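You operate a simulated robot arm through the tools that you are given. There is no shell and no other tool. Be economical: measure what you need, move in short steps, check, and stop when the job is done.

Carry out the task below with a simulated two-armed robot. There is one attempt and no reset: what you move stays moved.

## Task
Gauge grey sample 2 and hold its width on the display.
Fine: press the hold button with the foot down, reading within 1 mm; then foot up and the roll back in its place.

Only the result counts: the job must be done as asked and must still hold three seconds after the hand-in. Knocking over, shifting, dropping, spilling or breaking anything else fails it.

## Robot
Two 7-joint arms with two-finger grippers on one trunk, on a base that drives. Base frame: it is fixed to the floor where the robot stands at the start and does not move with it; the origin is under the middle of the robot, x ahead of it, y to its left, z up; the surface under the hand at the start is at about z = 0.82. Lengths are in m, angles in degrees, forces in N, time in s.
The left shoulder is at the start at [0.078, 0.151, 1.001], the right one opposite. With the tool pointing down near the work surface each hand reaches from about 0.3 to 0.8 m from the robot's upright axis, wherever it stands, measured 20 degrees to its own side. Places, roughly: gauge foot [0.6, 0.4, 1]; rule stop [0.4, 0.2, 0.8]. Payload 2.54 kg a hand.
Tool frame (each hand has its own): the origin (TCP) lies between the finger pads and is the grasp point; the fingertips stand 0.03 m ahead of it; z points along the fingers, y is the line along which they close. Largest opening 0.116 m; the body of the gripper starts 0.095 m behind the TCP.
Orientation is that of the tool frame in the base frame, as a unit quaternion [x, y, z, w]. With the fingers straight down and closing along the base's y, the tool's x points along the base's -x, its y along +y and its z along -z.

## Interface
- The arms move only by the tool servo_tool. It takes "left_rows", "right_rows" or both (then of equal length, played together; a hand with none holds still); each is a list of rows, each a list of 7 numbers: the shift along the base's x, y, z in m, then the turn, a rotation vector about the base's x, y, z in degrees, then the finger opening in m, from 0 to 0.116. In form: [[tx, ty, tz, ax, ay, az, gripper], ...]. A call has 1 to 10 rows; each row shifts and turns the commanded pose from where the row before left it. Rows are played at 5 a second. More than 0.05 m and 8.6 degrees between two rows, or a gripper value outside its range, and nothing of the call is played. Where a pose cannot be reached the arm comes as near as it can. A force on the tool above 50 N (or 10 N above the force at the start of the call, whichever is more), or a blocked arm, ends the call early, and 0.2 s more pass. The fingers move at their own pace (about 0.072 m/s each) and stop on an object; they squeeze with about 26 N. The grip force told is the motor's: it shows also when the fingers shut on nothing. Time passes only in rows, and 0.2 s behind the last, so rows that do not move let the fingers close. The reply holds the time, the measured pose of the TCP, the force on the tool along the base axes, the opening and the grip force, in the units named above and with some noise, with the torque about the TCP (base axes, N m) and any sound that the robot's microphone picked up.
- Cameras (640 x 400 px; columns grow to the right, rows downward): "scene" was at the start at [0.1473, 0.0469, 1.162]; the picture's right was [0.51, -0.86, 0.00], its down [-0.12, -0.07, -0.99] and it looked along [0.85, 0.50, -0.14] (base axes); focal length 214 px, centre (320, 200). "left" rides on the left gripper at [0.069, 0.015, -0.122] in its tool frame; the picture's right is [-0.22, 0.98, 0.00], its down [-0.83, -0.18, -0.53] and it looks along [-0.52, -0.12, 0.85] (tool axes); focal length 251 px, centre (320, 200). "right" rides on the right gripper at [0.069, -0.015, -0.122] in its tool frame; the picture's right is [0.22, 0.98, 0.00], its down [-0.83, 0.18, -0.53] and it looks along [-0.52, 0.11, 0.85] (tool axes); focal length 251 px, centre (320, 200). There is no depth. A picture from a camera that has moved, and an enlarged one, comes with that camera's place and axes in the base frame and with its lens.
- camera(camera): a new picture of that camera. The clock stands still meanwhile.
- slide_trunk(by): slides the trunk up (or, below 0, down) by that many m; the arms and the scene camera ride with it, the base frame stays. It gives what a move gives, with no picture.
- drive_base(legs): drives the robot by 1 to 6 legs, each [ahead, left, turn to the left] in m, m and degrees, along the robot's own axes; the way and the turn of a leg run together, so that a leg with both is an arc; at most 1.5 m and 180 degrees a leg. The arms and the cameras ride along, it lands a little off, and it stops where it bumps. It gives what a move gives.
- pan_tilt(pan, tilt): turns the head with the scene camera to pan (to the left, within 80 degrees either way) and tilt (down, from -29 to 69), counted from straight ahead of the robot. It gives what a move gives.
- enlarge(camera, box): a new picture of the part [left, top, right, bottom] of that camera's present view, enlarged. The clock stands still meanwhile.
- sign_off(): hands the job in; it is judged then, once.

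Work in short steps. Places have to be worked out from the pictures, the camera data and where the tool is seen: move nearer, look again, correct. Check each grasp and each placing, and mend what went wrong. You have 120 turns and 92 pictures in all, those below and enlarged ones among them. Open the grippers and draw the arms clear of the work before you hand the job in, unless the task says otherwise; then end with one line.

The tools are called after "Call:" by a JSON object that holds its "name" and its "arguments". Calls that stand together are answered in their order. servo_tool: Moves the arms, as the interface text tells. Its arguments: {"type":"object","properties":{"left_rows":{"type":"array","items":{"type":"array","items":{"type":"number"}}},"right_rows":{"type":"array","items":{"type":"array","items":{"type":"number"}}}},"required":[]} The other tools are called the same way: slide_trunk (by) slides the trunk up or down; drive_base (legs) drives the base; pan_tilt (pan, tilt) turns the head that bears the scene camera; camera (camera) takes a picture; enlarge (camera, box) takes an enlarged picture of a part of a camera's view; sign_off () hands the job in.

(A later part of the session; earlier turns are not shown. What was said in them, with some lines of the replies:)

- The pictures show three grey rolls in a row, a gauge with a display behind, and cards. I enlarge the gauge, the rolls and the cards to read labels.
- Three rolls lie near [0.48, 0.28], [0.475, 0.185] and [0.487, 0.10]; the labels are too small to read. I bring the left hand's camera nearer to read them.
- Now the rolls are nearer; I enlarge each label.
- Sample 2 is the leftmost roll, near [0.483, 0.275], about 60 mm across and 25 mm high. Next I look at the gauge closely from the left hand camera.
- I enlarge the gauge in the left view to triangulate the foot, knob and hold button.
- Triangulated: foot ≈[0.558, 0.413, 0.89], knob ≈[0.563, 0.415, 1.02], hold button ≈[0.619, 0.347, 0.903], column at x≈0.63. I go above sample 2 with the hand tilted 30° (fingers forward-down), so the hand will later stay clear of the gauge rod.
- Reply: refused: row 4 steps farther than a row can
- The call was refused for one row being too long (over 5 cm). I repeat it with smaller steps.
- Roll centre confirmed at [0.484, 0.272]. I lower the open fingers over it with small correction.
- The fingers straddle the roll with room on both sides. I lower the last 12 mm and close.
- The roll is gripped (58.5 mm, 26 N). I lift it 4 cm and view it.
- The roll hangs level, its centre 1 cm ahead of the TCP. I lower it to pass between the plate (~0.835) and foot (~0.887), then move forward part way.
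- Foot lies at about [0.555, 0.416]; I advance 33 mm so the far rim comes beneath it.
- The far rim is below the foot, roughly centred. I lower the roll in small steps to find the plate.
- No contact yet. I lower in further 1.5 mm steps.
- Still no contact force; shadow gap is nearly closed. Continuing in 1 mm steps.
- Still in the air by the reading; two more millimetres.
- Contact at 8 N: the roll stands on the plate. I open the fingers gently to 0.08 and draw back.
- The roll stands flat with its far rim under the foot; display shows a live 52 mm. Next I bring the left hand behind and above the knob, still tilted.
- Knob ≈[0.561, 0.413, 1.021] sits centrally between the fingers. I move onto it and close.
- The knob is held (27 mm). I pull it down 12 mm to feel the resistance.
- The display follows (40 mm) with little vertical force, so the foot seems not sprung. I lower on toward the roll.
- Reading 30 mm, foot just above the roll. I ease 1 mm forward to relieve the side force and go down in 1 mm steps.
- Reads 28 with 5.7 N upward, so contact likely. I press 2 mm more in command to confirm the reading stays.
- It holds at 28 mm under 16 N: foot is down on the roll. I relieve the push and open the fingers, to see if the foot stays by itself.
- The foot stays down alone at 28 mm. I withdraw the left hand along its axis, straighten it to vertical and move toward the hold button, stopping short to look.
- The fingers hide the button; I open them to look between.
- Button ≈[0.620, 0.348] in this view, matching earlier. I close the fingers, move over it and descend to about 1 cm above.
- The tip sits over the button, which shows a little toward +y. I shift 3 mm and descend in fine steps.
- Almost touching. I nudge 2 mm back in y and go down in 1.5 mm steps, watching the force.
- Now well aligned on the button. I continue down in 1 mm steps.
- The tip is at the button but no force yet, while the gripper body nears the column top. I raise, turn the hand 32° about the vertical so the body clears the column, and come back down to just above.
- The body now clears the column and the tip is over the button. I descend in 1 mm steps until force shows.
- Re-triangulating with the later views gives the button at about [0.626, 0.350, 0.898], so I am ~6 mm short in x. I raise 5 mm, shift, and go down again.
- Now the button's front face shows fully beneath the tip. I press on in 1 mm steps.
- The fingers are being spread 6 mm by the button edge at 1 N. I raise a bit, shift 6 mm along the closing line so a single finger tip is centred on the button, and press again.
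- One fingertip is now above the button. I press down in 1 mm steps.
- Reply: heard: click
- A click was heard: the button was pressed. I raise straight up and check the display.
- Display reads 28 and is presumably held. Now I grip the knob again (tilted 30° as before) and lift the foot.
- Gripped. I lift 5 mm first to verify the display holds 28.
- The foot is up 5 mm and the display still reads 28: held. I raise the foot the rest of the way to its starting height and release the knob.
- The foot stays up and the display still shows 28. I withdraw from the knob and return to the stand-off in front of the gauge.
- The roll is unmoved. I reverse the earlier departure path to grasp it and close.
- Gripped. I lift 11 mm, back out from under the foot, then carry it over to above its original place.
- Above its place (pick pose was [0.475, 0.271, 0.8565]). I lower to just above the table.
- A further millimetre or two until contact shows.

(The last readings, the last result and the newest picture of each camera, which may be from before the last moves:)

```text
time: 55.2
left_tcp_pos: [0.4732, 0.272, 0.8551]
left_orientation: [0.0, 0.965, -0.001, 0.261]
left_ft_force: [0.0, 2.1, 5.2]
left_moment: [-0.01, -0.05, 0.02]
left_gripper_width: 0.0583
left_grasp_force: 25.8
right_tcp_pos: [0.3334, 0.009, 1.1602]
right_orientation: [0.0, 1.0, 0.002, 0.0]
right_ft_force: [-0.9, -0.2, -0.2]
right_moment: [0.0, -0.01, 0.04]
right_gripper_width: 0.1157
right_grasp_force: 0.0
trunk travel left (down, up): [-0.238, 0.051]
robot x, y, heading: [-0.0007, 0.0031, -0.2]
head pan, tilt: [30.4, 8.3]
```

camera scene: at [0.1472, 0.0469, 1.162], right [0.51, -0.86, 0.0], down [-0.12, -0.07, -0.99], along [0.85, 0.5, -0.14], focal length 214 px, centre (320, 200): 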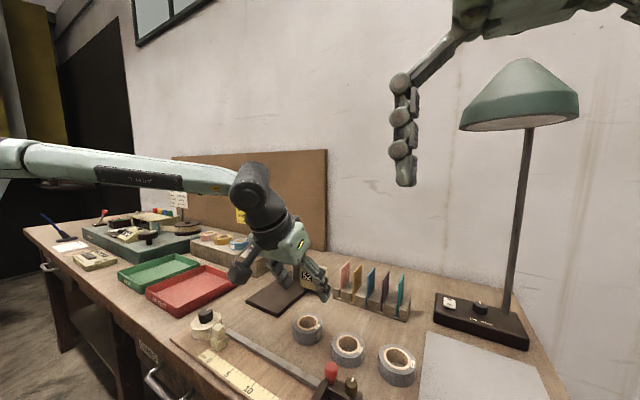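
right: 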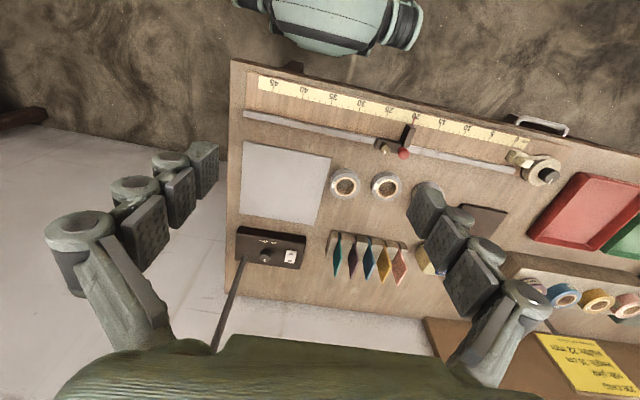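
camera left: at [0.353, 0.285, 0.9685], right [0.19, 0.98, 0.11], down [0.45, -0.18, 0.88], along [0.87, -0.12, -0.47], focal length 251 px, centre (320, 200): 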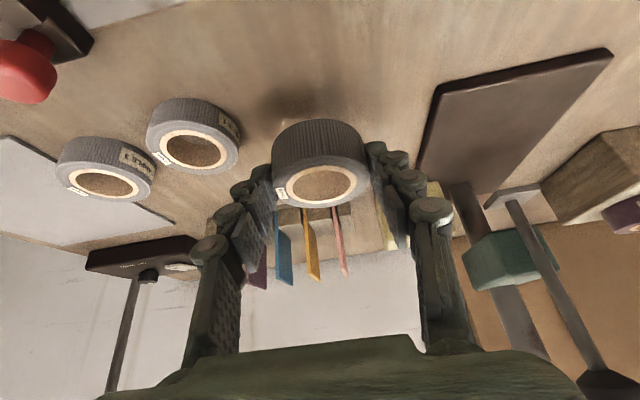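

Contact with the table (5 N). I release to 0.08 and withdraw up and back.

Call:
{"name": "servo_tool", "arguments": {"left_rows": [[0, 0, 0.001, 0, 0, 0, 0.065], [0, 0, 0, 0, 0, 0, 0.08], [0, 0, 0, 0, 0, 0, 0.08], [-0.01, 0, 0.017, 0, 0, 0, 0.08], [-0.02, 0, 0.035, 0, 0, 0, 0.08], [-0.02, 0.01, 0.04, 0, 0, 0, 0.08], [-0.02, 0.02, 0.04, 0, 7.5, 0, 0.08], [-0.02, 0.02, 0.04, 0, 7.5, 0, 0.08], [-0.02, 0.02, 0.04, 0, 7.5, 0, 0.1], [-0.02, 0, 0.04, 0, 7.5, 0, 0.116]]}}

Call:
{"name": "camera", "arguments": {"camera": "left"}}

Call:
{"name": "camera", "arguments": {"camera": "scene"}}

Call:
{"name": "enlarge", "arguments": {"camera": "scene", "box": [230, 200, 430, 380]}}

```text
time: 57.4
left_tcp_pos: [0.3452, 0.3418, 1.1115]
left_orientation: [0.0, 1.0, 0.0, -0.001]
left_ft_force: [-0.5, -0.7, 0.3]
left_moment: [-0.01, 0.0, 0.02]
left_gripper_width: 0.1162
left_grasp_force: 0.0
right_tcp_pos: [0.3332, 0.0101, 1.1577]
right_orientation: [0.001, 1.0, 0.001, 0.0]
right_ft_force: [-1.5, 0.4, -0.3]
right_moment: [0.03, 0.04, -0.01]
right_gripper_width: 0.1158
right_grasp_force: 0.0
trunk travel left (down, up): [-0.238, 0.051]
robot x, y, heading: [-0.0015, 0.0007, -0.3]
head pan, tilt: [30.4, 8.3]
```

```text
30 pictures are left
camera left: at [0.2767, 0.3575, 1.2347], right [0.22, 0.98, 0.0], down [0.83, -0.18, 0.53], along [0.52, -0.12, -0.85], focal length 251 px, centre (320, 200)
```

left: 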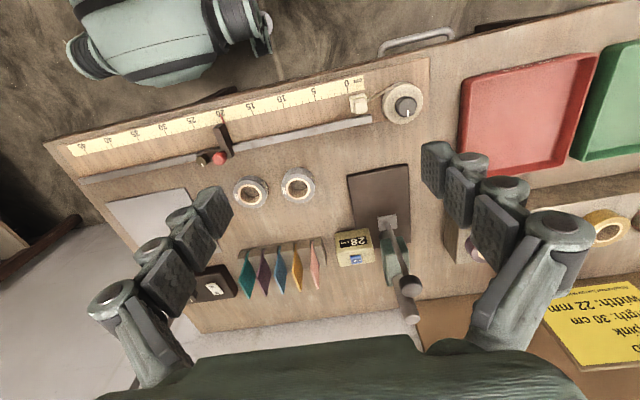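

```text
29 pictures are left
camera scene: at [0.1472, 0.0464, 1.162], right [0.51, -0.86, 0.0], down [-0.12, -0.07, -0.99], along [0.85, 0.5, -0.14], focal length 214 px, centre (320, 200)
```

scene: 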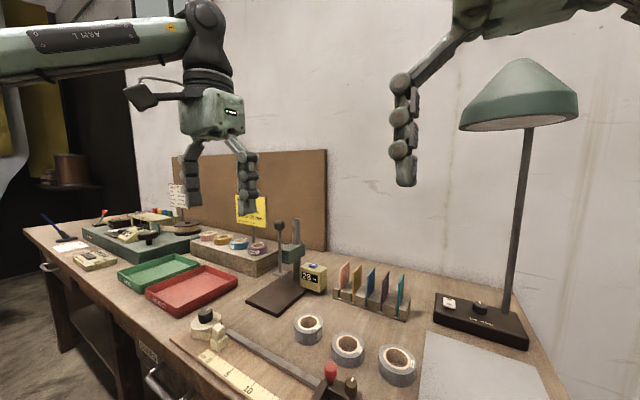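

```text
2.22 times, centred on (330, 290) of scene
camera zoom: at [0.1472, 0.0464, 1.162], right [0.51, -0.86, 0.0], down [-0.12, -0.07, -0.99], along [0.85, 0.5, -0.14], focal length 477 px, centre (298, 0)
```

zoom: 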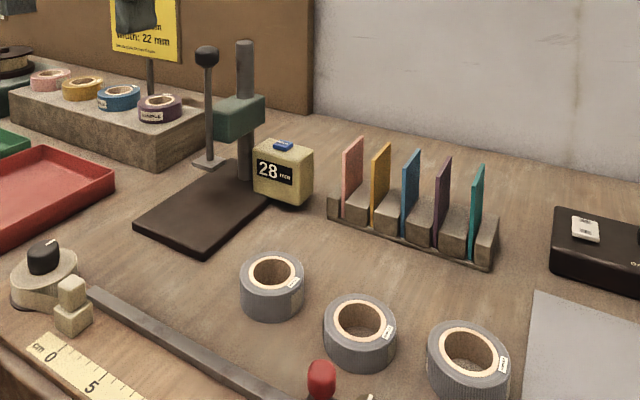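

Everything looks in order: foot up, 28 mm held, roll back. I check the roll's place with the same crop as at the start.

Call:
{"name": "enlarge", "arguments": {"camera": "scene", "box": [260, 290, 440, 400]}}

```text
3.56 times, centred on (350, 345) of scene
camera zoom: at [0.1472, 0.0464, 1.162], right [0.51, -0.86, 0.0], down [-0.12, -0.07, -0.99], along [0.85, 0.5, -0.14], focal length 763 px, centre (213, -316)
```

zoom: 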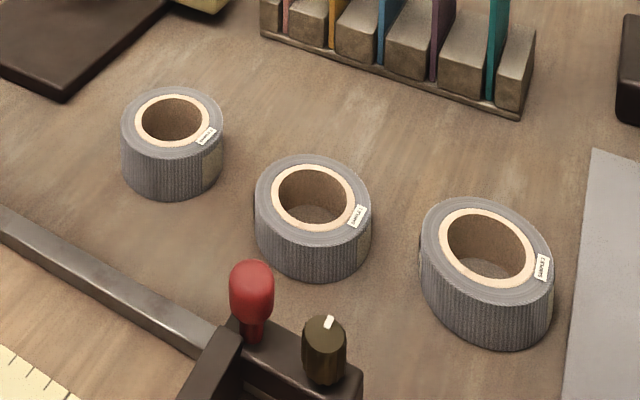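

The roll is within about 2 mm of its starting place and the other items are unmoved. The display holds 28 mm, the foot is up and both arms are clear, so I hand in.

Call:
{"name": "sign_off", "arguments": {}}

```text
The job is handed in.
```

I gauged grey sample 2 at 28 mm and pressed the hold button with the foot down. The display still reads 28 mm with the foot back up, and the roll is back within about 2 mm of its original place.
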